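You operate a simulated robot arm through the tools that you are given. There is no shell and no other tool. Be economical: measure what you need, move in short steps, check, and stop when the job is done.

Carry out the task below with a simulated two-armed robot. There is one attempt and no reset: what you move stays moved.

## Task
On the top of the blue bench, fold the cloth in half, so that its two short edges meet.

Only the result counts: the job must be done as asked and must still hold three seconds after the hand-in. Knocking over, shifting, dropping, spilling or breaking anything else fails it. Flat cloth is picked up by pressing the open fingertips on it (5 to 10 N) and closing them slowly along it; thin cloth reads only 2 to 8 mm in the jaws.

## Robot
Two 7-joint arms with two-finger parallel grippers on one trunk, on a base that drives. Base frame: it is fixed to the floor where the robot stands at the start and does not move with it; the origin is under the middle of the robot, x ahead of it, y to its left, z up; the surface under the hand at the start is at about z = 860. Units: mm, rad, N and s.
The left shoulder is at the start at [70, 134, 1151], the right one opposite. With the tool pointing down near the work surface each hand reaches from about 180 to 640 mm from the robot's upright axis, wherever it stands, measured 20 degrees to its own side. Places, roughly: top of the blue bench [500, 0, 900]. Payload 1.57 kg a hand.
Tool frame (each hand has its own): the origin (TCP) lies between the finger pads and is the grasp point; the fingertips stand 30 mm ahead of it; z points along the fingers, y is the line along which they close. Largest opening 80 mm; finger width 17, thickness 12; the body of the gripper, 40 by 82 mm, starts 80 mm behind the TCP.
Orientation is that of the tool frame in the base frame, as a unit quaternion [w, x, y, z]. With the fingers straight down and closing along the base's y, the tool's x points along the base's -x, its y along +y and its z along -z.

## Interface
- The arms move only by the tool jog_arm. It takes "left_commands", "right_commands" or both (then of equal length, played together; a hand with none holds still); each is one flat list of numbers, 7 for each row, row after row: the shift along the base's x, y, z in mm, then the turn, a rotation vector about the base's x, y, z in rad, then the gripper command, from -1 (shut) to 1 (fully open), values between in proportion. In form: [x, y, z, rx, ry, rz, fingers, x, y, z, rx, ry, rz, fingers, ...]. A call has 1 to 20 rows; each row shifts and turns the commanded pose from where the row before left it. Each row takes 0.2 s and may step no farther than 50 mm and 0.15 rad from the row before; otherwise, or with a gripper value out of range, the whole call is refused. Where a pose cannot be reached the arm comes as near as it can. A force on the tool above 40 N (or 10 N above the force at the start of the call, whichever is more), or a blocked arm, ends the call early, and 0.2 s more pass. Each finger travels about 153 mm/s and halts on what it meets, pressing with about 23 N; the grip force reading is that of the motor and also rises with nothing between the fingers. The clock runs only during rows and for 0.2 s after the last one: add rows that do not move to give the fingers time. The reply holds the time, the measured pose of the TCP, the force on the tool along the base axes, the opening and the grip force, in the units named above and with some noise, with the torque about the TCP (base axes, N m) and any sound that the robot's microphone picked up.
- Cameras (640 x 400 px; columns grow to the right, rows downward): "scene" is now at [115.8, 43.1, 1362.5]; the picture's right is [0.55, -0.84, 0.00], its down [-0.61, -0.39, -0.69] and it looks along [0.58, 0.38, -0.72] (base axes); focal length 288 px, centre (320, 200). "left" rides on the left gripper at [72, 7, -122] in its tool frame; the picture's right is [-0.09, 1.00, 0.00], its down [-0.84, -0.08, -0.54] and it looks along [-0.54, -0.05, 0.84] (tool axes); focal length 238 px, centre (320, 200). "right" rides on the right gripper at [72, -7, -122] in its tool frame; the picture's right is [0.09, 1.00, 0.00], its down [-0.84, 0.08, -0.54] and it looks along [-0.54, 0.05, 0.84] (tool axes); focal length 238 px, centre (320, 200). There is no depth. A picture from a camera that has moved, and an enlarged one, comes with that camera's place and axes in the base frame and with its lens.
- get_image(camera): a new picture of that camera. The clock stands still meanwhile.
- lift_body(by): slides the trunk up (or, below 0, down) by that many mm; the arms and the scene camera ride with it, the base frame stays. It gives what a move gives, with no picture.
- drive_base(legs): drives the robot by 1 to 6 legs, each [ahead, left, turn to the left] in mm, mm and rad, along the robot's own axes; the way and the turn of a leg run together, so that a leg with both is an arc; at most 1500 mm and 3.142 rad a leg. The arms and the cameras ride along, it lands a little off, and it stops where it bumps. It gives what a move gives.
- pan_tilt(pan, tilt): turns the head with the scene camera to pan (to the left, within 1.501 rad either way) and tilt (down, from -0.506 to 1.204), counted from straight ahead of the robot. It gives what a move gives.
- close_up(camera, box): a new picture of the part [left, top, right, bottom] of that camera's present view, enlarged. The clock stands still meanwhile.
- close_job(): hands the job in; it is judged then, once.

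Work in short steps. Places have to be worked out from the pictures, the camera data and where the tool is seen: move nearer, look again, correct. Check each grasp and each placing, and mend what went wrong. You have 120 turns and 100 pictures in all, those below and enlarged ones among them. Open the grippers and draw the arms clear of the work before you hand the job in, unless the task says otherwise; then end with one line.

The tools are called after "Emit:" by a JSON object that holds its "op" and its "data". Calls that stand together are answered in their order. jog_arm: Moves the arms, as the interface text tells. Its arguments: {"type":"object","properties":{"left_commands":{"type":"array","items":{"type":"number"}},"right_commands":{"type":"array","items":{"type":"number"}}},"required":[]} The other tools are called the same way: lift_body (by) slides the trunk up or down; drive_base (legs) drives the base; pan_tilt (pan, tilt) turns the head that bears the scene camera; get_image (camera) takes a picture; close_up (camera, box) takes an enlarged picture of a part of a camera's view; close_job () hands the job in.

At the start:

```text
time: 0.0
left_eef_pos: [347.7, 413.1, 1090.7]
left_ee_rot: [0.0, 0.0, 1.0, 0.0]
left_ft_force: [-0.3, -0.3, -0.2]
left_wrist_torque: [0.01, 0.0, 0.0]
left_opening: 79.9
left_gripper_force: 0.1
right_eef_pos: [387.3, 32.7, 1064.6]
right_ee_rot: [0.0, -0.001, 1.0, -0.001]
right_ft_force: [0.5, -0.2, -0.1]
right_wrist_torque: [-0.01, 0.01, 0.03]
right_opening: 80.0
right_gripper_force: 0.0
trunk travel left (down, up): [-725.0, 215.0]
robot x, y, heading: [3.3, -0.6, 0.001]
head pan, tilt: [0.576, 0.81]
```

scene: 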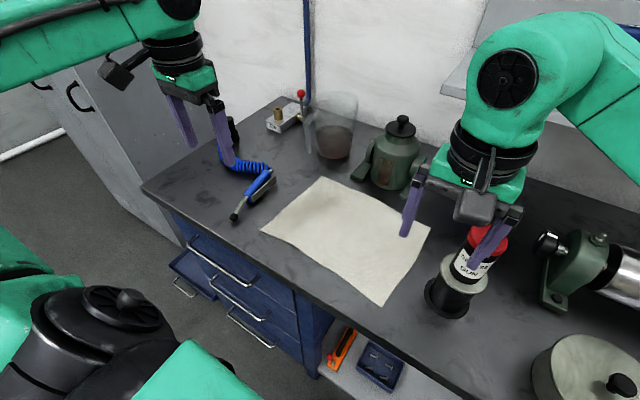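
right: 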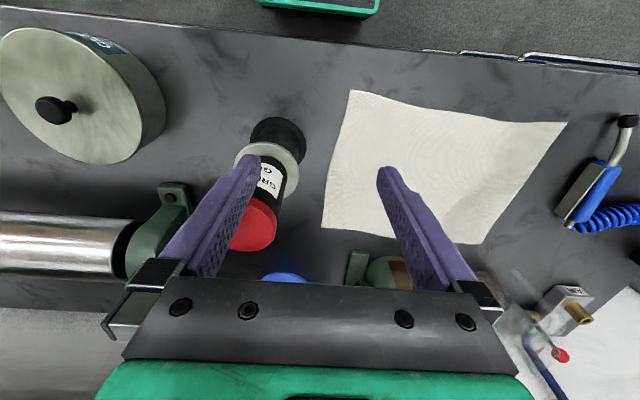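
left: 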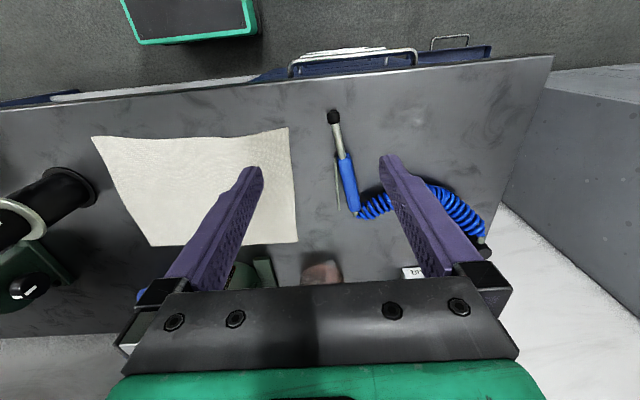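

The cloth runs about x 360–590 and y 57–366, with its short edges at y≈65 and y≈355. I plan to grip both corners of the left edge with both hands and carry it over. First I look left to see whether I can drive that way.

Emit:
{"op": "pan_tilt", "data": {"pan": 1.1, "tilt": 0.6}}

Emit:
{"op": "get_image", "data": {"camera": "scene"}}

```text
time: 0.9
left_eef_pos: [346.3, 413.9, 1090.8]
left_ee_rot: [0.0, -0.001, 1.0, 0.0]
left_ft_force: [0.7, -0.8, -0.3]
left_wrist_torque: [0.06, -0.02, 0.02]
left_opening: 80.0
left_gripper_force: 0.0
right_eef_pos: [388.0, 32.2, 1064.3]
right_ee_rot: [0.0, 0.0, 1.0, 0.0]
right_ft_force: [-0.2, -1.1, 0.3]
right_wrist_torque: [-0.02, -0.02, -0.03]
right_opening: 80.0
right_gripper_force: 0.1
trunk travel left (down, up): [-725.0, 215.0]
robot x, y, heading: [2.1, -0.3, -0.001]
head pan, tilt: [1.1, 0.6]
```

```text
96 pictures are left
camera scene: at [88.8, 78.0, 1380.2], right [0.89, -0.45, 0.0], down [-0.26, -0.5, -0.82], along [0.38, 0.73, -0.57], focal length 288 px, centre (320, 200)
```

scene: 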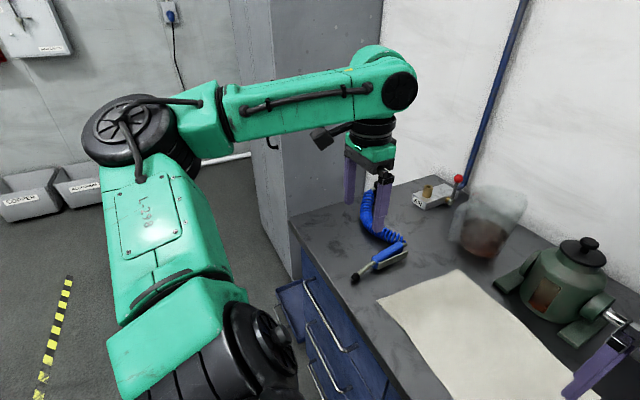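

The floor is clear and the left elbow stays on the robot's side, away from the cabinet. I bring the left hand in and ahead, and the right hand slightly back, both staying high, before driving.

Emit:
{"op": "jog_arm", "data": {"left_commands": [23, -40, 0, 0, 0, 0, 0, 23, -40, 0, 0, 0, 0, 0, 23, -40, 0, 0, 0, 0, 0, 23, -40, 0, 0, 0, 0, 0, 23, -40, 0, 0, 0, 0, 0, 23, -40, 0, 0, 0, 0, 0, 23, -40, 0, 0, 0, 0, 0, 23, -40, 0, 0, 0, 0, 0], "right_commands": [-20, 0, 0, 0, 0, 0, 0, -20, 0, 0, 0, 0, 0, 0, -20, 0, 0, 0, 0, 0, 0, 0, 0, 0, 0, 0, 0, 0, 0, 0, 0, 0, 0, 0, 0, 0, 0, 0, 0, 0, 0, 0, 0, 0, 0, 0, 0, 0, 0, 0, 0, 0, 0, 0, 0, 0]}}

Emit:
{"op": "pan_tilt", "data": {"pan": 0.3, "tilt": 0.85}}

Emit:
{"op": "get_image", "data": {"camera": "scene"}}

```text
time: 2.8
left_eef_pos: [497.7, 120.4, 1079.6]
left_ee_rot: [0.003, -0.001, 1.0, -0.001]
left_ft_force: [0.3, 1.0, -0.2]
left_wrist_torque: [-0.01, -0.05, 0.02]
left_opening: 39.8
left_gripper_force: 0.1
left hand out of reach, approached as far as the arm can: row 8
right_eef_pos: [326.7, 34.6, 1062.9]
right_ee_rot: [0.0, 0.001, 1.0, 0.0]
right_ft_force: [-0.3, 0.2, 0.2]
right_wrist_torque: [0.02, -0.04, 0.0]
right_opening: 39.8
right_gripper_force: 0.0
trunk travel left (down, up): [-725.0, 215.0]
robot x, y, heading: [-1.3, 1.1, 0.001]
head pan, tilt: [1.1, 0.6]
```

```text
time: 3.9
left_eef_pos: [497.9, 120.5, 1078.4]
left_ee_rot: [0.002, -0.001, 1.0, -0.001]
left_ft_force: [-0.4, 0.5, 0.1]
left_wrist_torque: [-0.01, 0.01, -0.03]
left_opening: 39.9
left_gripper_force: 0.0
right_eef_pos: [326.9, 34.9, 1062.4]
right_ee_rot: [0.0, 0.0, 1.0, 0.0]
right_ft_force: [0.6, 0.8, 0.0]
right_wrist_torque: [-0.01, -0.01, 0.02]
right_opening: 39.8
right_gripper_force: 0.0
trunk travel left (down, up): [-725.0, 215.0]
robot x, y, heading: [-1.3, -0.1, 0.004]
head pan, tilt: [0.3, 0.85]
```

```text
95 pictures are left
camera scene: at [123.2, 22.5, 1359.3], right [0.3, -0.95, 0.0], down [-0.72, -0.22, -0.66], along [0.63, 0.2, -0.75], focal length 288 px, centre (320, 200)
```

scene: 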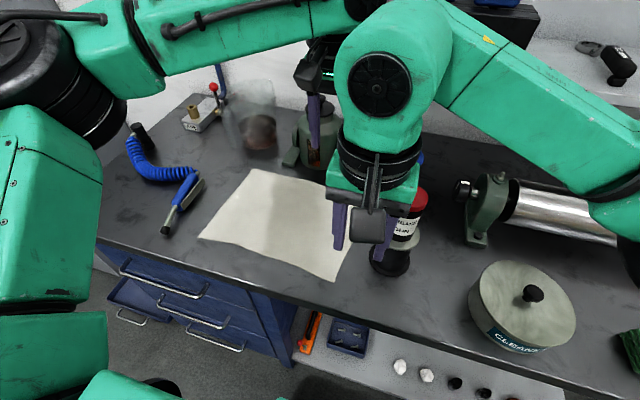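

The left arm's reach is short at this height, so I raise the trunk 80 mm. Then I drive left and slightly ahead so the cloth's left edge is in front of me.

Emit:
{"op": "lift_body", "data": {"by": 80}}

Emit:
{"op": "drive_base", "data": {"legs": [[0, 270, 0], [40, 0, 0]]}}

Emit:
{"op": "get_image", "data": {"camera": "scene"}}

Emit:
{"op": "get_image", "data": {"camera": "left"}}

Emit:
{"op": "get_image", "data": {"camera": "right"}}

```text
time: 5.0
left_eef_pos: [498.9, 120.2, 1160.2]
left_ee_rot: [0.001, -0.001, 1.0, -0.001]
left_ft_force: [0.0, -0.2, 0.8]
left_wrist_torque: [-0.03, -0.01, 0.03]
left_opening: 39.7
left_gripper_force: 0.1
right_eef_pos: [328.1, 35.1, 1142.2]
right_ee_rot: [0.0, 0.001, 1.0, 0.0]
right_ft_force: [0.2, -0.5, -0.4]
right_wrist_torque: [-0.02, -0.01, 0.0]
right_opening: 40.0
right_gripper_force: 0.1
trunk travel left (down, up): [-805.0, 135.0]
robot x, y, heading: [0.1, 1.3, -0.002]
head pan, tilt: [0.3, 0.85]
```

```text
time: 7.5
left_eef_pos: [528.3, 400.4, 1161.7]
left_ee_rot: [0.006, -0.007, 1.0, -0.001]
left_ft_force: [-0.7, -0.2, 0.7]
left_wrist_torque: [0.0, -0.04, 0.0]
left_opening: 40.0
left_gripper_force: 0.1
right_eef_pos: [359.4, 312.0, 1145.6]
right_ee_rot: [0.002, -0.006, 1.0, 0.002]
right_ft_force: [-0.5, 0.1, -0.4]
right_wrist_torque: [0.04, -0.03, 0.04]
right_opening: 40.0
right_gripper_force: 0.0
trunk travel left (down, up): [-805.0, 135.0]
robot x, y, heading: [36.5, 276.4, 0.01]
head pan, tilt: [0.3, 0.85]
```

```text
94 pictures are left
camera scene: at [152.2, 297.3, 1440.2], right [0.31, -0.95, 0.0], down [-0.71, -0.23, -0.66], along [0.63, 0.2, -0.75], focal length 288 px, centre (320, 200)
```

scene: 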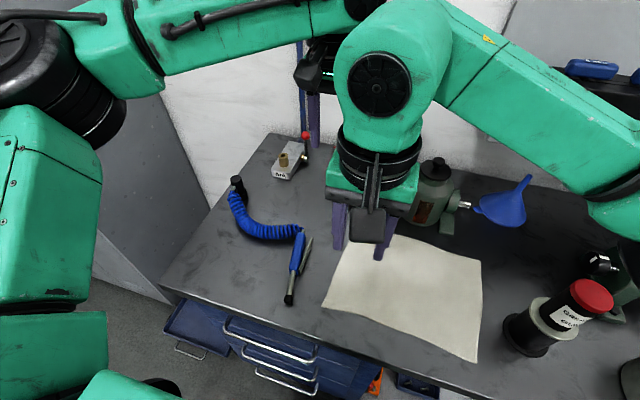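

```text
93 pictures are left
camera left: at [455.7, 404.9, 1285.2], right [0.08, 1.0, 0.0], down [0.83, -0.07, 0.55], along [0.55, -0.04, -0.83], focal length 238 px, centre (320, 200)
```

left: 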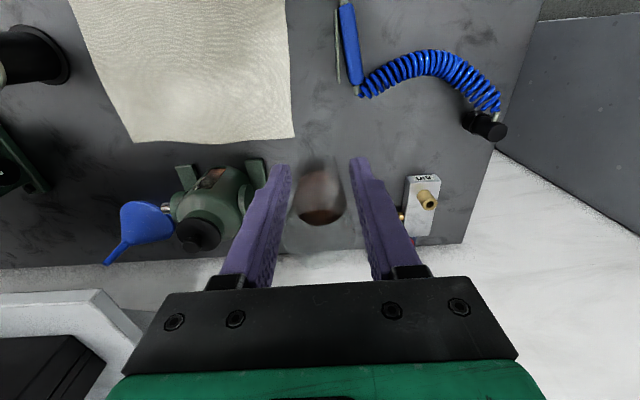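

```text
92 pictures are left
camera right: at [286.9, 303.5, 1265.3], right [-0.1, 0.99, 0.0], down [0.83, 0.09, 0.55], along [0.54, 0.06, -0.84], focal length 238 px, centre (320, 200)
```

right: 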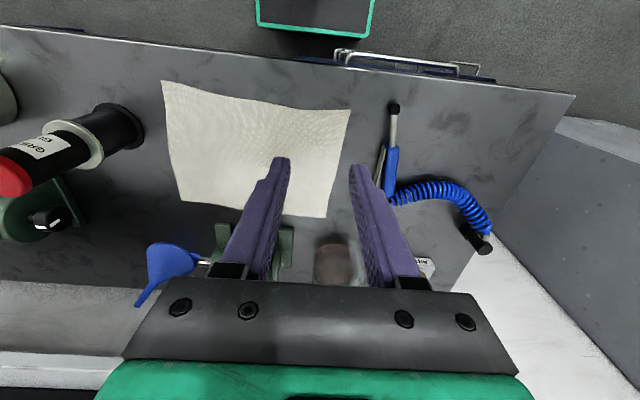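

Corners now fit A(592,349), B(582,53), C(359,71), D(369,363), with the bench at z≈860. Folding the right edge over to the left leaves free space for a hand tilt at the end, so I drive back right a bit to pick up that edge.

Emit:
{"op": "drive_base", "data": {"legs": [[0, -170, 0]]}}

Emit:
{"op": "jog_arm", "data": {"left_commands": [5, -30, -20, 0, 0, 0, 0, 5, -30, -20, 0, 0, 0, 0, 5, -30, -20, 0, 0, 0, 0, 5, -30, -20, 0, 0, 0, 0, 5, -30, -20, 0, 0, 0, 0], "right_commands": [5, -12, -20, 0, 0, 0, 0, 5, -12, -20, 0, 0, 0, 0, 5, -12, -20, 0, 0, 0, 0, 5, -12, -20, 0, 0, 0, 0, 5, -12, -20, 0, 0, 0, 0]}}

Emit:
{"op": "get_image", "data": {"camera": "left"}}

Emit:
{"op": "get_image", "data": {"camera": "right"}}

Emit:
{"op": "get_image", "data": {"camera": "scene"}}

```text
time: 8.9
left_eef_pos: [537.9, 234.0, 1159.2]
left_ee_rot: [0.001, -0.009, 1.0, -0.002]
left_ft_force: [0.9, 0.2, 0.8]
left_wrist_torque: [0.0, 0.02, -0.01]
left_opening: 40.1
left_gripper_force: 0.1
right_eef_pos: [368.8, 145.0, 1143.8]
right_ee_rot: [0.0, -0.009, 1.0, -0.001]
right_ft_force: [0.1, 0.1, -0.1]
right_wrist_torque: [-0.02, -0.02, 0.02]
right_opening: 40.3
right_gripper_force: 0.1
trunk travel left (down, up): [-805.0, 135.0]
robot x, y, heading: [42.5, 100.7, 0.014]
head pan, tilt: [0.3, 0.85]
```

```text
time: 10.1
left_eef_pos: [482.1, 176.6, 1064.0]
left_ee_rot: [0.001, -0.009, 1.0, -0.001]
left_ft_force: [-0.3, -1.4, 0.4]
left_wrist_torque: [-0.01, 0.03, -0.06]
left_opening: 40.0
left_gripper_force: 0.1
left hand out of reach, approached as far as the arm can: row 1, 2, 3, 4, 5
right_eef_pos: [391.6, 80.2, 1043.7]
right_ee_rot: [0.001, -0.008, 1.0, 0.0]
right_ft_force: [-0.6, -0.1, -0.9]
right_wrist_torque: [0.0, 0.03, -0.02]
right_opening: 40.0
right_gripper_force: 0.0
trunk travel left (down, up): [-805.0, 135.0]
robot x, y, heading: [40.1, 98.1, 0.017]
head pan, tilt: [0.3, 0.85]
```

```text
91 pictures are left
camera left: at [410.1, 180.6, 1186.4], right [0.07, 1.0, 0.0], down [0.84, -0.06, 0.55], along [0.54, -0.04, -0.84], focal length 238 px, centre (320, 200)
```

left: 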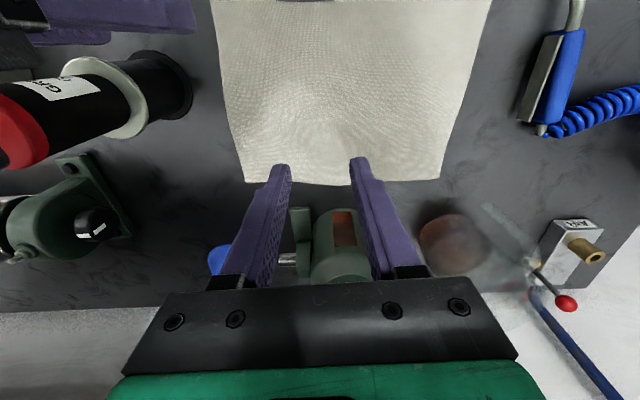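

```text
90 pictures are left
camera right: at [319.9, 70.6, 1164.8], right [-0.11, 0.99, 0.0], down [0.84, 0.09, 0.54], along [0.54, 0.06, -0.84], focal length 238 px, centre (320, 200)
```

right: 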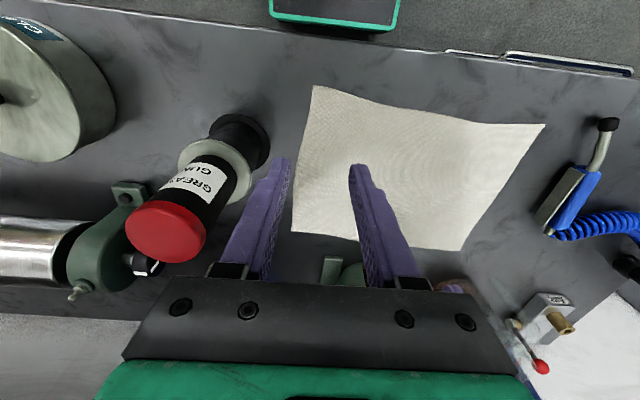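

```text
89 pictures are left
camera scene: at [163.6, 125.6, 1439.3], right [0.31, -0.95, 0.0], down [-0.71, -0.23, -0.66], along [0.63, 0.21, -0.75], focal length 288 px, centre (320, 200)
```

scene: 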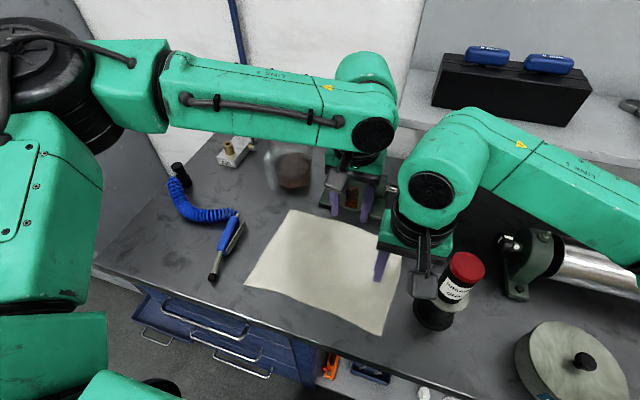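

The left hand stopped far short of the command. I test whether the limit is forward reach or crossing the middle by commanding it forward at its present y.

Emit:
{"op": "jog_arm", "data": {"left_commands": [40, 0, -15, 0, 0, 0, 0, 40, 0, -15, 0, 0, 0, 0]}}

Emit:
{"op": "jog_arm", "data": {"left_commands": [0, -40, 0, 0, 0, 0, 0, 0, -40, 0, 0, 0, 0, 0]}}

```text
time: 10.7
left_eef_pos: [526.6, 218.9, 1041.1]
left_ee_rot: [0.002, -0.009, 1.0, -0.001]
left_ft_force: [0.3, -0.1, -0.7]
left_wrist_torque: [-0.01, 0.02, 0.01]
left_opening: 39.9
left_gripper_force: 0.0
left hand out of reach, approached as far as the arm can: row 1, 2
right_eef_pos: [391.7, 80.1, 1044.0]
right_ee_rot: [-0.001, -0.008, 1.0, 0.0]
right_ft_force: [-0.4, 0.3, 0.3]
right_wrist_torque: [-0.02, 0.0, 0.01]
right_opening: 40.1
right_gripper_force: 0.0
trunk travel left (down, up): [-805.0, 135.0]
robot x, y, heading: [39.5, 101.0, 0.013]
head pan, tilt: [0.3, 0.85]
```

```text
time: 11.3
left_eef_pos: [488.0, 184.7, 1051.7]
left_ee_rot: [0.003, -0.009, 1.0, -0.002]
left_ft_force: [0.1, -0.2, -0.5]
left_wrist_torque: [0.02, 0.01, -0.01]
left_opening: 40.0
left_gripper_force: 0.1
left hand out of reach, approached as far as the arm can: row 1, 2
right_eef_pos: [391.6, 80.2, 1046.2]
right_ee_rot: [0.0, -0.009, 1.0, 0.0]
right_ft_force: [0.1, 0.1, 0.6]
right_wrist_torque: [-0.03, -0.03, -0.03]
right_opening: 39.6
right_gripper_force: 0.0
trunk travel left (down, up): [-805.0, 135.0]
robot x, y, heading: [41.7, 103.7, 0.017]
head pan, tilt: [0.3, 0.85]
```

The limit looks like a joint limit tied to the hand's yaw, so I yaw the left hand clockwise and try the same spot.

Emit:
{"op": "jog_arm", "data": {"left_commands": [0, 20, 0, 0, 0, -0.15, 0, 0, 0, 0, 0, 0, -0.15, 0, 0, 0, 0, 0, 0, -0.15, 0, 20, -20, 0, 0, 0, 0, 0, 20, -20, 0, 0, 0, 0, 0]}}

Emit:
{"op": "jog_arm", "data": {"left_commands": [20, -20, 0, 0, 0, 0, 0, 20, -20, 0, 0, 0, 0, 0]}}

```text
time: 12.5
left_eef_pos: [500.8, 192.2, 1055.3]
left_ee_rot: [0.003, 0.215, 0.977, -0.002]
left_ft_force: [-0.9, 0.4, -0.3]
left_wrist_torque: [-0.02, 0.0, 0.03]
left_opening: 40.1
left_gripper_force: 0.0
left hand out of reach, approached as far as the arm can: row 4, 5
right_eef_pos: [390.2, 80.3, 1043.8]
right_ee_rot: [0.0, -0.009, 1.0, -0.001]
right_ft_force: [0.1, 0.4, -0.3]
right_wrist_torque: [0.0, -0.01, 0.0]
right_opening: 40.0
right_gripper_force: 0.0
trunk travel left (down, up): [-805.0, 135.0]
robot x, y, heading: [41.5, 103.1, 0.012]
head pan, tilt: [0.3, 0.85]
```

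```text
time: 13.1
left_eef_pos: [505.3, 193.4, 1065.2]
left_ee_rot: [0.002, 0.215, 0.977, -0.003]
left_ft_force: [0.1, 0.5, 0.3]
left_wrist_torque: [-0.01, -0.01, 0.03]
left_opening: 40.1
left_gripper_force: 0.0
left hand out of reach, approached as far as the arm can: row 1, 2
right_eef_pos: [389.7, 80.1, 1044.5]
right_ee_rot: [0.0, -0.008, 1.0, 0.0]
right_ft_force: [0.0, 0.0, -0.5]
right_wrist_torque: [0.0, -0.05, 0.01]
right_opening: 40.0
right_gripper_force: 0.1
trunk travel left (down, up): [-805.0, 135.0]
robot x, y, heading: [38.1, 100.1, 0.012]
head pan, tilt: [0.3, 0.85]
```

Yaw makes little difference, so it may be keeping clear of the right arm. I move the right hand back toward me and try again.

Emit:
{"op": "jog_arm", "data": {"left_commands": [0, 0, 0, 0, 0, 0.15, 0, 0, 0, 0, 0, 0, 0.15, 0, 0, 0, 0, 0, 0, 0.15, 0, 0, 0, 0, 0, 0, 0, 0], "right_commands": [-30, -30, 0, 0, 0, 0, 0, -30, -30, 0, 0, 0, 0, 0, 0, -40, 0, 0, 0, 0, 0, 0, -40, 0, 0, 0, 0, 0]}}

Emit:
{"op": "jog_arm", "data": {"left_commands": [20, -30, 0, 0, 0, 0, 0, 20, -30, 0, 0, 0, 0, 0]}}

```text
time: 14.1
left_eef_pos: [503.9, 191.6, 1064.2]
left_ee_rot: [0.002, -0.009, 1.0, -0.001]
left_ft_force: [-0.4, -0.3, 0.0]
left_wrist_torque: [0.0, 0.0, 0.05]
left_opening: 39.9
left_gripper_force: 0.0
right_eef_pos: [330.2, -58.2, 1042.4]
right_ee_rot: [0.0, -0.01, 1.0, 0.001]
right_ft_force: [-0.6, -1.0, 0.0]
right_wrist_torque: [0.0, 0.0, -0.03]
right_opening: 40.1
right_gripper_force: 0.1
trunk travel left (down, up): [-805.0, 135.0]
robot x, y, heading: [41.4, 101.1, 0.014]
head pan, tilt: [0.3, 0.85]
```

```text
time: 14.7
left_eef_pos: [500.9, 188.4, 1068.6]
left_ee_rot: [0.002, -0.008, 1.0, -0.001]
left_ft_force: [0.1, -0.7, 0.3]
left_wrist_torque: [0.05, 0.0, -0.02]
left_opening: 40.0
left_gripper_force: 0.0
left hand out of reach, approached as far as the arm can: row 1, 2
right_eef_pos: [331.4, -57.4, 1042.6]
right_ee_rot: [0.0, -0.008, 1.0, 0.001]
right_ft_force: [0.2, 0.2, 0.1]
right_wrist_torque: [-0.01, -0.02, -0.01]
right_opening: 40.1
right_gripper_force: 0.0
trunk travel left (down, up): [-805.0, 135.0]
robot x, y, heading: [42.1, 98.2, 0.014]
head pan, tilt: [0.3, 0.85]
```

It isn't the right arm, so it's probably a posture limit of the left arm. I retract the hand, cross over close in, and then reach forward so the elbow re-poses.

Emit:
{"op": "jog_arm", "data": {"left_commands": [-40, 0, 0, 0, 0, 0, 0, -40, 0, 0, 0, 0, 0, 0, -40, 0, 0, 0, 0, 0, 0, -30, 0, 0, 0, 0, 0, 0, 0, -35, 0, 0, 0, 0, 0, 0, -35, 0, 0, 0, 0, 0, 0, -35, 0, 0, 0, 0, 0], "right_commands": [0, -30, 0, 0, 0, 0, 0, 0, -30, 0, 0, 0, 0, 0, 0, -30, 0, 0, 0, 0, 0, 0, 0, 0, 0, 0, 0, 0, 0, 0, 0, 0, 0, 0, 0, 0, 0, 0, 0, 0, 0, 0, 0, 0, 0, 0, 0, 0, 0]}}

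Emit:
{"op": "jog_arm", "data": {"left_commands": [40, 0, 0, 0, 0, 0, 0, 40, 0, 0, 0, 0, 0, 0, 40, 0, 0, 0, 0, 0, 0, 40, 0, 0, 0, 0, 0, 0, 40, 0, 0, 0, 0, 0, 0]}}

Emit:
{"op": "get_image", "data": {"camera": "scene"}}

```text
time: 16.3
left_eef_pos: [349.1, 126.1, 1071.0]
left_ee_rot: [0.003, -0.009, 1.0, -0.001]
left_ft_force: [-0.7, 0.8, -0.1]
left_wrist_torque: [-0.02, -0.03, 0.0]
left_opening: 40.2
left_gripper_force: 0.1
left hand out of reach, approached as far as the arm can: row 6, 7
right_eef_pos: [331.8, -147.9, 1045.3]
right_ee_rot: [0.0, -0.009, 1.0, 0.0]
right_ft_force: [-0.1, -0.3, -0.3]
right_wrist_torque: [0.04, -0.06, -0.02]
right_opening: 39.7
right_gripper_force: 0.1
trunk travel left (down, up): [-805.0, 135.0]
robot x, y, heading: [39.4, 103.3, 0.015]
head pan, tilt: [0.3, 0.85]
```

```text
time: 17.5
left_eef_pos: [506.5, 194.4, 1080.4]
left_ee_rot: [0.001, -0.008, 1.0, -0.003]
left_ft_force: [0.0, 0.1, -0.9]
left_wrist_torque: [-0.02, 0.05, -0.01]
left_opening: 40.0
left_gripper_force: 0.0
left hand out of reach, approached as far as the arm can: row 1, 2, 3, 4, 5
right_eef_pos: [332.6, -148.4, 1044.5]
right_ee_rot: [0.0, -0.008, 1.0, 0.0]
right_ft_force: [0.1, 0.0, -0.2]
right_wrist_torque: [-0.02, -0.02, -0.01]
right_opening: 40.0
right_gripper_force: 0.1
trunk travel left (down, up): [-805.0, 135.0]
robot x, y, heading: [42.2, 102.8, 0.016]
head pan, tilt: [0.3, 0.85]
```

```text
88 pictures are left
camera scene: at [163.9, 127.0, 1439.2], right [0.31, -0.95, 0.0], down [-0.71, -0.23, -0.66], along [0.63, 0.2, -0.75], focal length 288 px, centre (320, 200)
```

scene: 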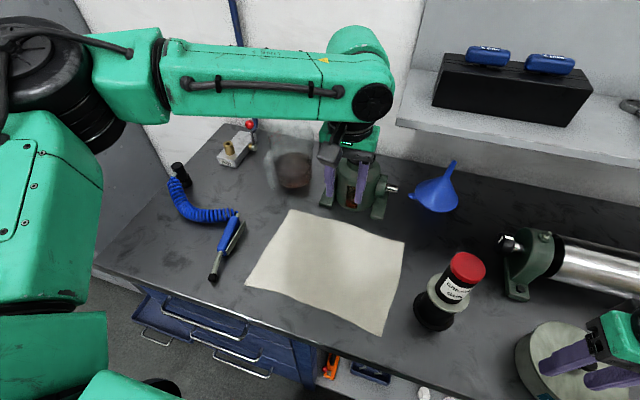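

The left hand is limited to about 23° left of straight ahead. I check whether the right hand can cross to the left instead, moving the left hand aside first.

Emit:
{"op": "jog_arm", "data": {"left_commands": [10, 45, 0, 0, 0, 0, 0, 10, 45, 0, 0, 0, 0, 0, 10, 45, 0, 0, 0, 0, 0, 0, 0, 0, 0, 0, 0, 0, 0, 0, 0, 0, 0, 0, 0, 0, 0, 0, 0, 0, 0, 0], "right_commands": [10, 45, 0, 0, 0, 0, 0, 10, 45, 0, 0, 0, 0, 0, 10, 45, 0, 0, 0, 0, 0, 10, 45, 0, 0, 0, 0, 0, 10, 45, 0, 0, 0, 0, 0, 10, 45, 0, 0, 0, 0, 0]}}

Emit:
{"op": "jog_arm", "data": {"right_commands": [0, 45, -10, 0, 0, 0, 0, 0, 45, -10, 0, 0, 0, 0, 0, 0, -10, 0, 0, 0, 0]}}

Emit:
{"op": "get_image", "data": {"camera": "scene"}}

```text
time: 18.9
left_eef_pos: [536.8, 329.0, 1076.1]
left_ee_rot: [0.0, -0.009, 1.0, -0.002]
left_ft_force: [0.8, 0.1, -0.1]
left_wrist_torque: [-0.03, -0.01, 0.01]
left_opening: 40.0
left_gripper_force: 0.0
right_eef_pos: [389.6, 120.9, 1043.4]
right_ee_rot: [0.0, -0.008, 1.0, -0.002]
right_ft_force: [0.0, 1.3, -0.5]
right_wrist_torque: [-0.03, 0.01, 0.0]
right_opening: 40.2
right_gripper_force: 0.0
trunk travel left (down, up): [-805.0, 135.0]
robot x, y, heading: [39.2, 99.3, 0.016]
head pan, tilt: [0.3, 0.85]
```

```text
time: 19.7
left_eef_pos: [536.2, 324.8, 1077.8]
left_ee_rot: [0.003, -0.009, 1.0, 0.001]
left_ft_force: [0.1, 0.0, 0.1]
left_wrist_torque: [0.02, -0.01, 0.02]
left_opening: 40.0
left_gripper_force: 0.0
right_eef_pos: [392.0, 212.3, 1013.4]
right_ee_rot: [0.0, -0.008, 1.0, 0.001]
right_ft_force: [-0.3, 0.5, -0.6]
right_wrist_torque: [-0.01, 0.0, 0.03]
right_opening: 40.2
right_gripper_force: 0.0
trunk travel left (down, up): [-805.0, 135.0]
robot x, y, heading: [41.1, 106.0, 0.017]
head pan, tilt: [0.3, 0.85]
```

```text
87 pictures are left
camera scene: at [163.3, 123.9, 1439.4], right [0.31, -0.95, 0.0], down [-0.71, -0.23, -0.66], along [0.63, 0.21, -0.75], focal length 288 px, centre (320, 200)
```

scene: 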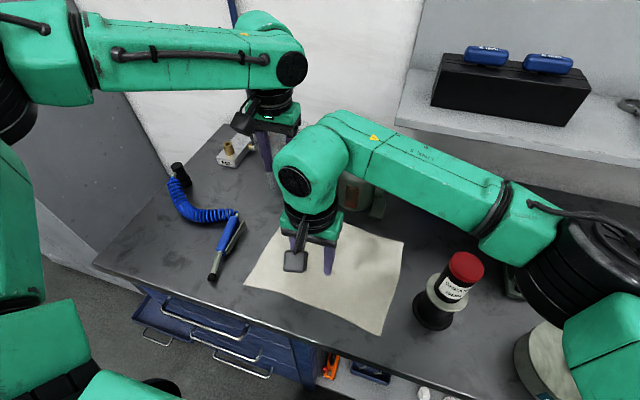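

The right hand crosses left easily, so I can pick with the base near y≈-55, the left hand far and the right hand near. I raise the right hand a little and drive right.

Emit:
{"op": "jog_arm", "data": {"right_commands": [0, 0, 40, 0, 0, 0, 0]}}

Emit:
{"op": "drive_base", "data": {"legs": [[0, -155, -0.016]]}}

Emit:
{"op": "get_image", "data": {"camera": "left"}}

Emit:
{"op": "get_image", "data": {"camera": "right"}}

```text
time: 20.1
left_eef_pos: [535.3, 329.1, 1077.8]
left_ee_rot: [0.002, -0.009, 1.0, -0.001]
left_ft_force: [-0.2, 0.1, 0.3]
left_wrist_torque: [-0.04, -0.02, 0.01]
left_opening: 40.0
left_gripper_force: 0.1
right_eef_pos: [392.7, 215.5, 1053.9]
right_ee_rot: [0.001, -0.009, 1.0, -0.001]
right_ft_force: [0.0, -0.5, -1.4]
right_wrist_torque: [-0.01, -0.01, 0.0]
right_opening: 40.1
right_gripper_force: 0.0
trunk travel left (down, up): [-805.0, 135.0]
robot x, y, heading: [38.6, 103.2, 0.017]
head pan, tilt: [0.3, 0.85]
```

```text
time: 21.5
left_eef_pos: [540.4, 165.6, 1077.6]
left_ee_rot: [0.001, 0.0, 1.0, -0.003]
left_ft_force: [0.6, 0.2, -0.2]
left_wrist_torque: [0.02, -0.03, 0.0]
left_opening: 39.8
left_gripper_force: 0.1
right_eef_pos: [395.8, 56.1, 1053.2]
right_ee_rot: [0.0, 0.001, 1.0, 0.0]
right_ft_force: [0.7, 0.0, 0.5]
right_wrist_torque: [-0.01, 0.01, 0.05]
right_opening: 40.2
right_gripper_force: 0.0
trunk travel left (down, up): [-805.0, 135.0]
robot x, y, heading: [42.2, -52.7, -0.007]
head pan, tilt: [0.3, 0.85]
```

```text
86 pictures are left
camera left: at [469.3, 172.9, 1199.5], right [0.09, 1.0, 0.0], down [0.84, -0.08, 0.54], along [0.54, -0.05, -0.84], focal length 238 px, centre (320, 200)
```

left: 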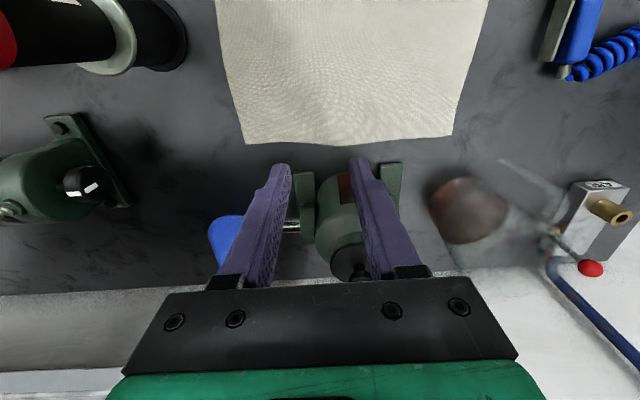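

```text
85 pictures are left
camera right: at [324.2, 48.8, 1173.2], right [-0.09, 1.0, 0.0], down [0.84, 0.08, 0.54], along [0.54, 0.05, -0.84], focal length 238 px, centre (320, 200)
```

right: 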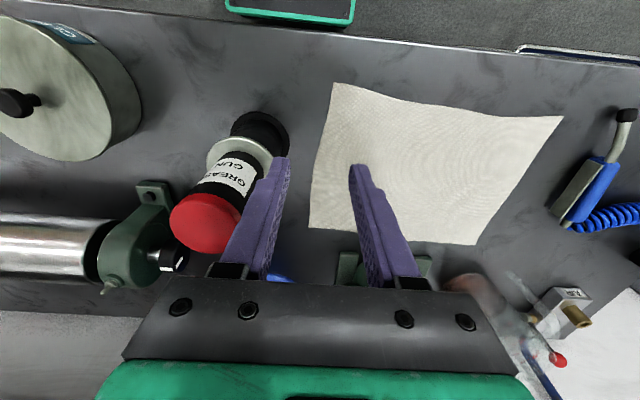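

Edge position is consistent: at x=386 it lies at y≈65, at x=556 at y≈51. I open the jaws to 24 mm and lower both hands to z≈925 just inside that edge.

Emit:
{"op": "jog_arm", "data": {"left_commands": [3.2, -20.6, -30.6, 0, 0, 0, -0.4, 3.2, -20.6, -30.6, 0, 0, 0, -0.4, 3.2, -20.6, -30.6, 0, 0, 0, -0.4, 3.2, -20.6, -30.6, 0, 0, 0, -0.4, 3.2, -20.6, -30.6, 0, 0, 0, -0.4, 0, 0, 0, 0, 0, 0, -0.4], "right_commands": [-2, 4.2, -25.6, 0, 0, 0, -0.4, -2, 4.2, -25.6, 0, 0, 0, -0.4, -2, 4.2, -25.6, 0, 0, 0, -0.4, -2, 4.2, -25.6, 0, 0, 0, -0.4, -2, 4.2, -25.6, 0, 0, 0, -0.4, 0, 0, 0, 0, 0, 0, -0.4]}}

Emit:
{"op": "get_image", "data": {"camera": "left"}}

Emit:
{"op": "get_image", "data": {"camera": "right"}}

```text
time: 22.9
left_eef_pos: [538.7, 102.4, 961.0]
left_ee_rot: [0.02, -0.02, 1.0, -0.006]
left_ft_force: [0.8, -0.1, -0.4]
left_wrist_torque: [0.0, -0.01, 0.02]
left_opening: 24.0
left_gripper_force: 0.0
left hand out of reach, approached as far as the arm can: row 4, 5
right_eef_pos: [377.9, 72.5, 921.7]
right_ee_rot: [-0.005, -0.007, 1.0, -0.003]
right_ft_force: [0.2, 0.1, 0.1]
right_wrist_torque: [0.01, -0.02, 0.02]
right_opening: 24.4
right_gripper_force: 0.1
trunk travel left (down, up): [-805.0, 135.0]
robot x, y, heading: [39.8, -49.4, 0.001]
head pan, tilt: [0.3, 0.85]
```

```text
84 pictures are left
camera left: at [462.2, 106.1, 1080.5], right [0.05, 1.0, -0.01], down [0.82, -0.04, 0.58], along [0.58, -0.04, -0.82], focal length 238 px, centre (320, 200)
```

left: 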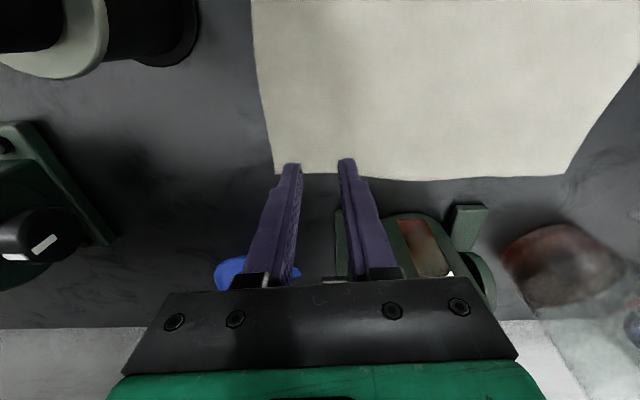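

```text
83 pictures are left
camera right: at [308.2, 64.5, 1043.2], right [-0.11, 0.99, -0.01], down [0.84, 0.1, 0.53], along [0.53, 0.05, -0.85], focal length 238 px, centre (320, 200)
```

right: 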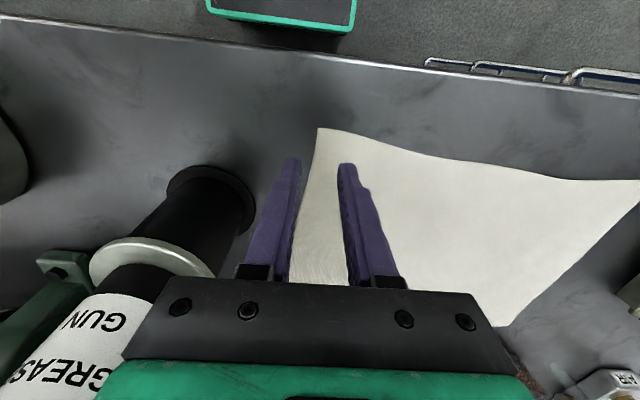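

The left limit is tighter down low with the trunk raised. I raise both hands, then lower the trunk so the arms work higher relative to the shoulders.

Emit:
{"op": "jog_arm", "data": {"left_commands": [0, 15, 40, 0, 0, 0, -0.4, 0, 15, 40, 0, 0, 0, -0.4, 0, 0, 40, 0, 0, 0, -0.4, 0, 0, 30, 0, 0, 0, -0.4], "right_commands": [0, 0, 40, 0, 0, 0, -0.4, 0, 0, 40, 0, 0, 0, -0.4, 0, 0, 40, 0, 0, 0, -0.4, 0, 0, 30, 0, 0, 0, -0.4]}}

Emit:
{"op": "lift_body", "data": {"by": -120}}

Emit:
{"op": "jog_arm", "data": {"left_commands": [5, -20, -10, 0, 0, 0, -0.4, 5, -20, -10, 0, 0, 0, -0.4, 5, -10, -10, 0, 0, 0, -0.4]}}

```text
time: 23.9
left_eef_pos: [524.1, 131.0, 1106.3]
left_ee_rot: [0.014, -0.014, 1.0, -0.009]
left_ft_force: [-0.2, 0.2, 0.4]
left_wrist_torque: [0.03, 0.0, -0.04]
left_opening: 24.1
left_gripper_force: 0.1
right_eef_pos: [381.8, 74.4, 1065.1]
right_ee_rot: [-0.005, 0.003, 1.0, -0.009]
right_ft_force: [0.7, 0.8, -0.7]
right_wrist_torque: [-0.01, -0.01, -0.01]
right_opening: 24.3
right_gripper_force: 0.0
trunk travel left (down, up): [-805.0, 135.0]
robot x, y, heading: [41.0, -52.1, -0.004]
head pan, tilt: [0.3, 0.85]
```

```text
time: 25.4
left_eef_pos: [526.0, 129.9, 985.4]
left_ee_rot: [0.013, -0.013, 1.0, -0.009]
left_ft_force: [-0.4, 0.9, 0.3]
left_wrist_torque: [0.0, 0.02, -0.01]
left_opening: 23.8
left_gripper_force: 0.1
right_eef_pos: [383.3, 77.4, 947.0]
right_ee_rot: [-0.005, 0.002, 1.0, -0.008]
right_ft_force: [-0.3, -0.3, -0.2]
right_wrist_torque: [-0.03, -0.01, -0.06]
right_opening: 23.9
right_gripper_force: 0.0
trunk travel left (down, up): [-685.0, 255.0]
robot x, y, heading: [43.9, -54.8, -0.0]
head pan, tilt: [0.3, 0.85]
```

```text
time: 26.4
left_eef_pos: [563.2, 96.7, 967.7]
left_ee_rot: [0.032, -0.051, 0.998, -0.019]
left_ft_force: [0.3, -0.4, -0.1]
left_wrist_torque: [-0.03, 0.04, -0.02]
left_opening: 24.1
left_gripper_force: 0.0
right_eef_pos: [387.4, 67.5, 934.8]
right_ee_rot: [-0.008, 0.009, 1.0, -0.024]
right_ft_force: [0.1, -0.1, 0.0]
right_wrist_torque: [0.0, 0.0, -0.02]
right_opening: 23.7
right_gripper_force: 0.1
trunk travel left (down, up): [-685.0, 255.0]
robot x, y, heading: [42.3, -52.9, -0.002]
head pan, tilt: [0.3, 0.85]
stopped in row 3 (left hand): the arm was blocked; the commanded pose is now the measured one
```

Something blocked the left arm, and the right hand shifted too, so the arms may be touching. I look.

Emit:
{"op": "get_image", "data": {"camera": "scene"}}

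```text
82 pictures are left
camera scene: at [164.5, -29.9, 1319.3], right [0.29, -0.96, 0.0], down [-0.72, -0.22, -0.66], along [0.63, 0.19, -0.75], focal length 288 px, centre (320, 200)
```

scene: 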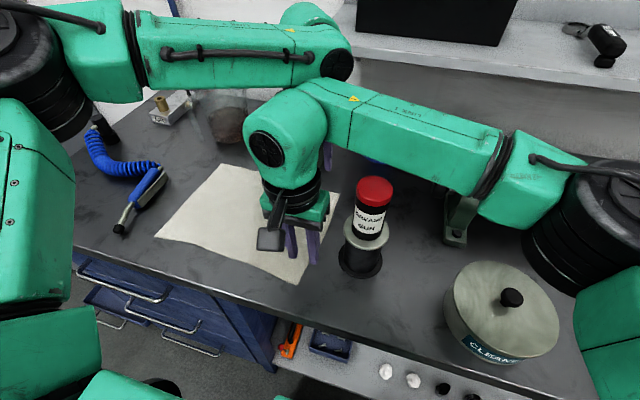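

The two wrists and forearms touch when the hands are this close. I separate them, then stand slightly turned to the right. That gives the left hand more room on its own side and separates the wrists.

Emit:
{"op": "jog_arm", "data": {"left_commands": [0, 30, 20, 0, 0, 0, -0.4, 0, 30, 20, 0, 0, 0, -0.4, 0, 10, 20, 0, 0, 0, -0.4, 0, 0, 0, 0, 0, 0, -0.4], "right_commands": [-5, 0, 20, 0, 0, 0, -0.4, -5, 0, 20, 0, 0, 0, -0.4, -5, 0, 20, 0, 0, 0, -0.4, 0, 0, 0, 0, 0, 0, -0.4]}}

Emit:
{"op": "drive_base", "data": {"legs": [[-47, 0, 0], [0, 93, -0.25]]}}

Emit:
{"op": "get_image", "data": {"camera": "scene"}}

```text
time: 27.4
left_eef_pos: [562.7, 162.7, 1027.6]
left_ee_rot: [0.031, -0.051, 0.998, -0.02]
left_ft_force: [1.0, 0.6, 1.4]
left_wrist_torque: [0.0, 0.0, 0.0]
left_opening: 24.0
left_gripper_force: 0.0
right_eef_pos: [371.1, 66.0, 993.4]
right_ee_rot: [-0.008, 0.009, 1.0, -0.024]
right_ft_force: [-0.9, 0.1, 0.1]
right_wrist_torque: [-0.03, -0.03, 0.03]
right_opening: 23.9
right_gripper_force: 0.0
trunk travel left (down, up): [-685.0, 255.0]
robot x, y, heading: [39.8, -51.1, 0.004]
head pan, tilt: [0.3, 0.85]
```

```text
time: 29.2
left_eef_pos: [561.9, 126.2, 1028.5]
left_ee_rot: [0.029, 0.071, 0.997, -0.022]
left_ft_force: [-0.5, -0.6, -0.8]
left_wrist_torque: [0.02, 0.01, -0.01]
left_opening: 24.2
left_gripper_force: 0.0
right_eef_pos: [354.4, 78.7, 992.6]
right_ee_rot: [-0.011, 0.132, 0.991, -0.023]
right_ft_force: [0.1, 0.8, 0.1]
right_wrist_torque: [-0.04, 0.01, -0.01]
right_opening: 23.9
right_gripper_force: 0.1
trunk travel left (down, up): [-685.0, 255.0]
robot x, y, heading: [4.6, 43.0, -0.249]
head pan, tilt: [0.3, 0.85]
```

```text
81 pictures are left
camera scene: at [129.9, 35.0, 1319.4], right [0.05, -1.0, 0.0], down [-0.75, -0.04, -0.66], along [0.66, 0.04, -0.75], focal length 288 px, centre (320, 200)
```

scene: 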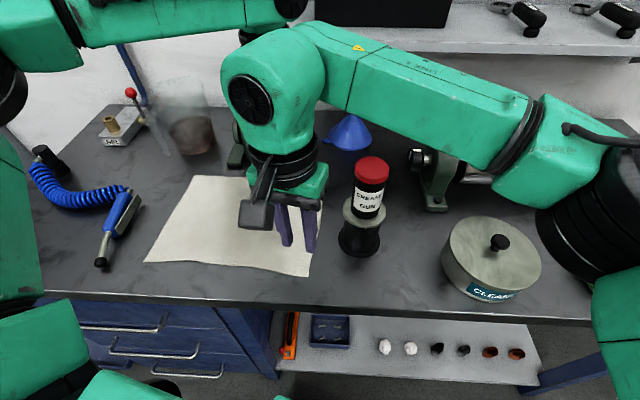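

The arms now have clearance. I level the hands, yaw them close to square with the edge, tilt the right wrist back toward me, and move over the two grasp spots at a safe height.

Emit:
{"op": "jog_arm", "data": {"left_commands": [2, -12, -15, 0.011, 0.025, 0, -0.4, 2, -12, -15, 0.011, 0.025, 0, -0.4, 1, -12, -15, 0.011, 0.025, 0, -0.4, 1, -12, -15, 0.011, 0.025, 0, -0.4, 0, -12, -15, 0, 0, 0, -0.4, 0, 0, 0, 0, 0, 0, -0.4], "right_commands": [4, 0, -10, 0.011, -0.05, 0.04, -0.4, 4, 0, -10, 0.011, -0.05, 0.04, -0.4, 4, 0, -10, 0.011, -0.05, 0.04, -0.4, 4, 0, -10, 0.011, -0.05, 0.04, -0.4, 4, 0, -10, 0, 0, 0, -0.4, 0, 0, 0, 0, 0, 0, -0.4]}}

Emit:
{"op": "get_image", "data": {"camera": "left"}}

Emit:
{"op": "get_image", "data": {"camera": "right"}}

```text
time: 30.6
left_eef_pos: [556.7, 73.6, 954.0]
left_ee_rot: [-0.023, 0.07, 0.997, -0.004]
left_ft_force: [0.3, -0.2, 0.2]
left_wrist_torque: [0.01, -0.01, -0.02]
left_opening: 24.0
left_gripper_force: 0.0
left hand out of reach, approached as far as the arm can: row 4, 5
right_eef_pos: [375.4, 78.0, 943.8]
right_ee_rot: [0.086, 0.053, 0.995, 0.01]
right_ft_force: [0.4, -0.3, -0.8]
right_wrist_torque: [0.01, -0.02, 0.03]
right_opening: 23.7
right_gripper_force: 0.1
trunk travel left (down, up): [-685.0, 255.0]
robot x, y, heading: [5.8, 43.0, -0.246]
head pan, tilt: [0.3, 0.85]
```

```text
80 pictures are left
camera left: at [493.0, 91.4, 1080.5], right [0.23, 0.97, -0.02], down [0.84, -0.19, 0.51], along [0.49, -0.13, -0.86], focal length 238 px, centre (320, 200)
```

left: 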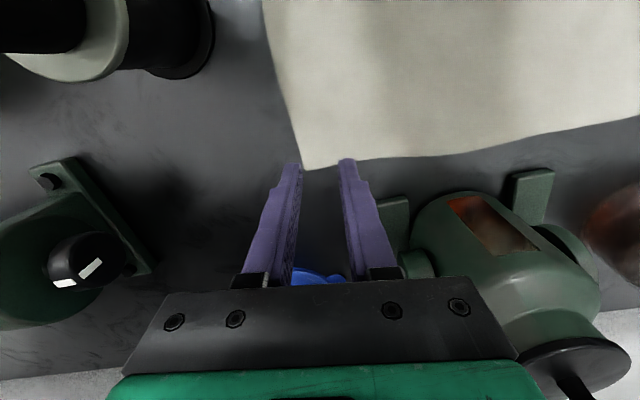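

```text
79 pictures are left
camera right: at [284.1, 77.0, 1049.8], right [0.01, 1.0, 0.01], down [0.73, -0.02, 0.68], along [0.68, 0.0, -0.73], focal length 238 px, centre (320, 200)
```

right: 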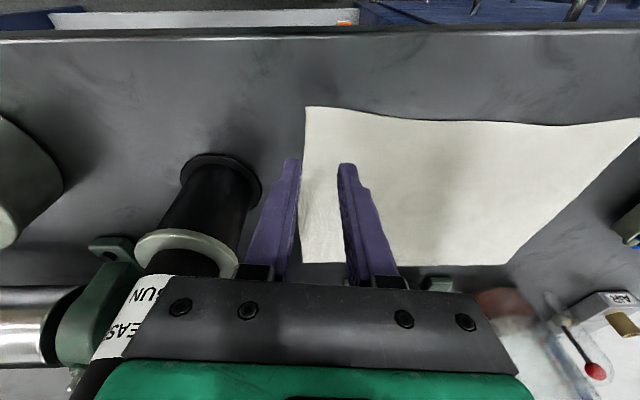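

The left hand stops at (557,74). I remove its tilt, yaw it further clockwise, and see if it then reaches y≈63 and x≈562.

Emit:
{"op": "jog_arm", "data": {"left_commands": [0, 0, 0, 0, -0.05, -0.06, -0.4, 0, 0, 0, 0, -0.05, -0.06, -0.4, 3, -5, -10, 0, 0, 0, -0.4, 3, -5, -10, 0, 0, 0, -0.4]}}

```text
time: 31.6
left_eef_pos: [564.0, 66.0, 931.7]
left_ee_rot: [0.026, 0.13, 0.991, 0.001]
left_ft_force: [0.6, 0.0, 0.1]
left_wrist_torque: [-0.01, -0.01, -0.05]
left_opening: 24.0
left_gripper_force: 0.2
right_eef_pos: [376.4, 78.4, 942.9]
right_ee_rot: [0.086, 0.053, 0.995, 0.011]
right_ft_force: [0.1, -0.1, 0.1]
right_wrist_torque: [-0.02, 0.0, 0.02]
right_opening: 23.9
right_gripper_force: 0.1
trunk travel left (down, up): [-685.0, 255.0]
robot x, y, heading: [4.9, 44.6, -0.247]
head pan, tilt: [0.3, 0.85]
```

Reached without any limit warning. I lower both hands to about 13 mm above the bench and look again.

Emit:
{"op": "jog_arm", "data": {"left_commands": [0, 0, -10, 0, 0, 0, -0.4, 0, 0, -10, 0, 0, 0, -0.4, 0, 0, -6, 0, 0, 0, -0.4], "right_commands": [0, 0, -14, 0, 0, 0, -0.4, 0, 0, -13, 0, 0, 0, -0.4, 0, 0, -10, 0, 0, 0, -0.4]}}

Emit:
{"op": "close_up", "data": {"camera": "left", "box": [200, 60, 440, 300]}}

Emit:
{"op": "close_up", "data": {"camera": "right", "box": [200, 60, 440, 300]}}

```text
time: 32.4
left_eef_pos: [561.6, 68.6, 908.4]
left_ee_rot: [0.027, 0.131, 0.991, 0.0]
left_ft_force: [0.4, 0.1, -0.7]
left_wrist_torque: [0.04, -0.01, -0.01]
left_opening: 23.9
left_gripper_force: 0.1
right_eef_pos: [375.0, 77.9, 907.4]
right_ee_rot: [0.087, 0.053, 0.995, 0.011]
right_ft_force: [-0.3, 0.7, -0.9]
right_wrist_torque: [-0.01, -0.05, 0.03]
right_opening: 24.2
right_gripper_force: 0.2
trunk travel left (down, up): [-685.0, 255.0]
robot x, y, heading: [7.3, 43.8, -0.247]
head pan, tilt: [0.3, 0.85]
```

```text
1.67 times, centred on (320, 180) of left
camera zoom: at [487.7, 93.6, 1026.8], right [0.35, 0.94, 0.01], down [0.76, -0.29, 0.59], along [0.55, -0.19, -0.81], focal length 397 px, centre (320, 233)
```

zoom: 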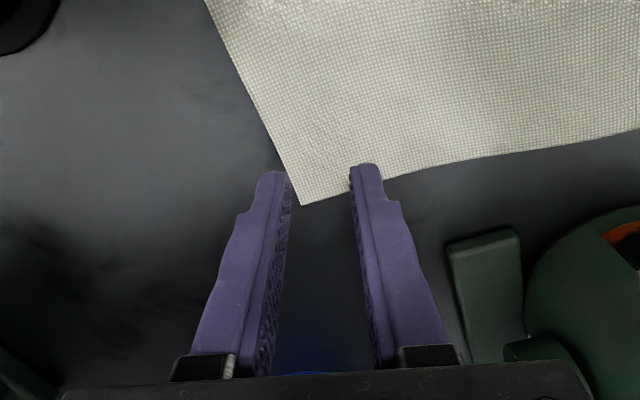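

```text
1.67 times, centred on (320, 180) of right
camera zoom: at [283.6, 76.2, 1013.6], right [0.01, 1.0, 0.01], down [0.73, -0.02, 0.68], along [0.68, 0.0, -0.73], focal length 397 px, centre (320, 233)
```

zoom: 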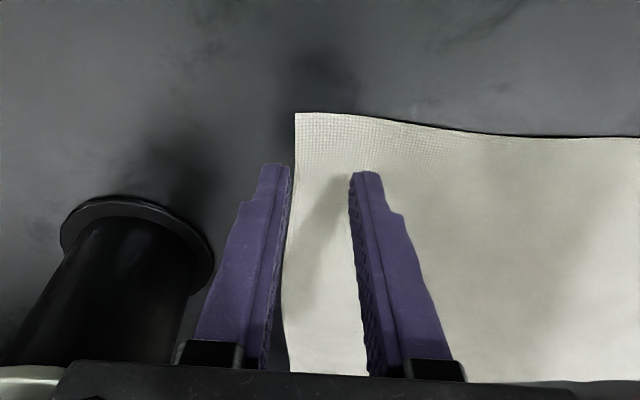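

Tips sit as wanted: the right jaw straddles the edge (y≈64.5) and the left outer finger is on it by about 4 mm. I lower toward contact in small steps.

Emit:
{"op": "jog_arm", "data": {"left_commands": [0, -3, -7, 0, 0, 0, -0.4, 0, 0, -4, 0, 0, 0, -0.4, 0, 0, -2, 0, 0, 0, -0.4], "right_commands": [0, 0, -6, 0, 0, 0, -0.4, 0, 0, -4, 0, 0, 0, -0.4, 0, 0, -2, 0, 0, 0, -0.4]}}

```text
time: 33.2
left_eef_pos: [559.7, 70.2, 895.5]
left_ee_rot: [0.027, 0.13, 0.991, 0.0]
left_ft_force: [-1.1, -0.1, -0.3]
left_wrist_torque: [0.0, -0.02, -0.02]
left_opening: 24.2
left_gripper_force: 0.1
left hand out of reach, approached as far as the arm can: row 1
right_eef_pos: [375.1, 77.5, 894.1]
right_ee_rot: [0.087, 0.053, 0.995, 0.011]
right_ft_force: [1.5, 0.2, -0.1]
right_wrist_torque: [0.0, 0.03, -0.03]
right_opening: 23.9
right_gripper_force: 0.0
trunk travel left (down, up): [-685.0, 255.0]
robot x, y, heading: [4.0, 43.9, -0.246]
head pan, tilt: [0.3, 0.85]
```

No contact yet; I continue down 4 mm.

Emit:
{"op": "jog_arm", "data": {"left_commands": [0, 0, -2, 0, 0, 0, -0.4, 0, 0, -2, 0, 0, 0, -0.4], "right_commands": [0, 0, -2, 0, 0, 0, -0.4, 0, 0, -2, 0, 0, 0, -0.4]}}

```text
time: 33.8
left_eef_pos: [555.6, 70.0, 894.0]
left_ee_rot: [0.028, 0.131, 0.991, 0.001]
left_ft_force: [0.5, 0.0, 0.9]
left_wrist_torque: [0.0, 0.0, -0.02]
left_opening: 24.3
left_gripper_force: 0.1
right_eef_pos: [374.1, 79.3, 893.0]
right_ee_rot: [0.088, 0.053, 0.995, 0.012]
right_ft_force: [0.8, -1.2, 8.5]
right_wrist_torque: [-0.1, -0.01, 0.04]
right_opening: 24.5
right_gripper_force: 0.3
trunk travel left (down, up): [-685.0, 255.0]
robot x, y, heading: [4.7, 46.1, -0.246]
head pan, tilt: [0.3, 0.85]
```

Right hand presses at 8.5 N (surface z≈863). I step the left hand down further.

Emit:
{"op": "jog_arm", "data": {"left_commands": [0, 0, -2, 0, 0, 0, -0.4]}}

```text
time: 34.2
left_eef_pos: [555.8, 71.5, 892.7]
left_ee_rot: [0.028, 0.13, 0.991, -0.001]
left_ft_force: [0.3, 0.9, 1.1]
left_wrist_torque: [-0.02, 0.02, -0.01]
left_opening: 23.9
left_gripper_force: 0.0
left hand out of reach, approached as far as the arm can: row 1
right_eef_pos: [373.3, 78.8, 891.3]
right_ee_rot: [0.087, 0.053, 0.995, 0.011]
right_ft_force: [3.0, -0.4, 11.9]
right_wrist_torque: [-0.14, 0.01, 0.02]
right_opening: 24.3
right_gripper_force: 0.4
trunk travel left (down, up): [-685.0, 255.0]
robot x, y, heading: [2.3, 48.0, -0.247]
head pan, tilt: [0.3, 0.85]
```

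The left hand is at its limit and sliding. I give it a little room in −x while lowering, and ease the right hand up 1 mm.

Emit:
{"op": "jog_arm", "data": {"left_commands": [-3, 0, -2, 0, 0, 0, -0.4], "right_commands": [0, 0, 1, 0, 0, 0, -0.4]}}

Emit:
{"op": "close_up", "data": {"camera": "left", "box": [200, 60, 440, 300]}}

```text
time: 34.6
left_eef_pos: [553.6, 70.9, 891.2]
left_ee_rot: [0.03, 0.129, 0.991, 0.0]
left_ft_force: [2.1, 0.3, 12.1]
left_wrist_torque: [-0.14, 0.04, 0.03]
left_opening: 23.5
left_gripper_force: 0.2
right_eef_pos: [373.0, 79.3, 892.3]
right_ee_rot: [0.087, 0.052, 0.995, 0.011]
right_ft_force: [2.4, -0.2, 7.7]
right_wrist_torque: [-0.06, -0.04, 0.0]
right_opening: 23.7
right_gripper_force: 0.1
trunk travel left (down, up): [-685.0, 255.0]
robot x, y, heading: [6.4, 44.4, -0.247]
head pan, tilt: [0.3, 0.85]
```

```text
1.67 times, centred on (320, 180) of left
camera zoom: at [479.6, 95.6, 1010.3], right [0.35, 0.94, 0.01], down [0.76, -0.29, 0.59], along [0.56, -0.19, -0.81], focal length 397 px, centre (320, 233)
```

zoom: 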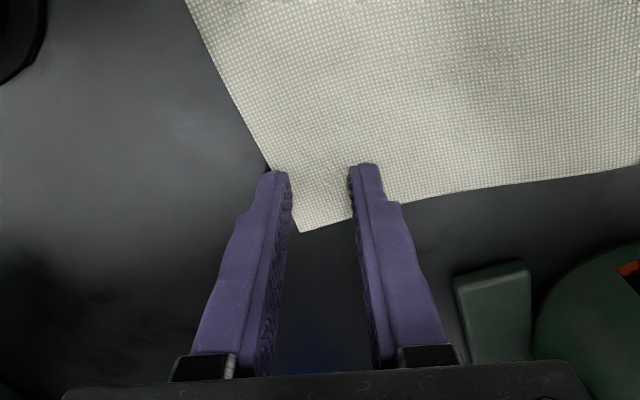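

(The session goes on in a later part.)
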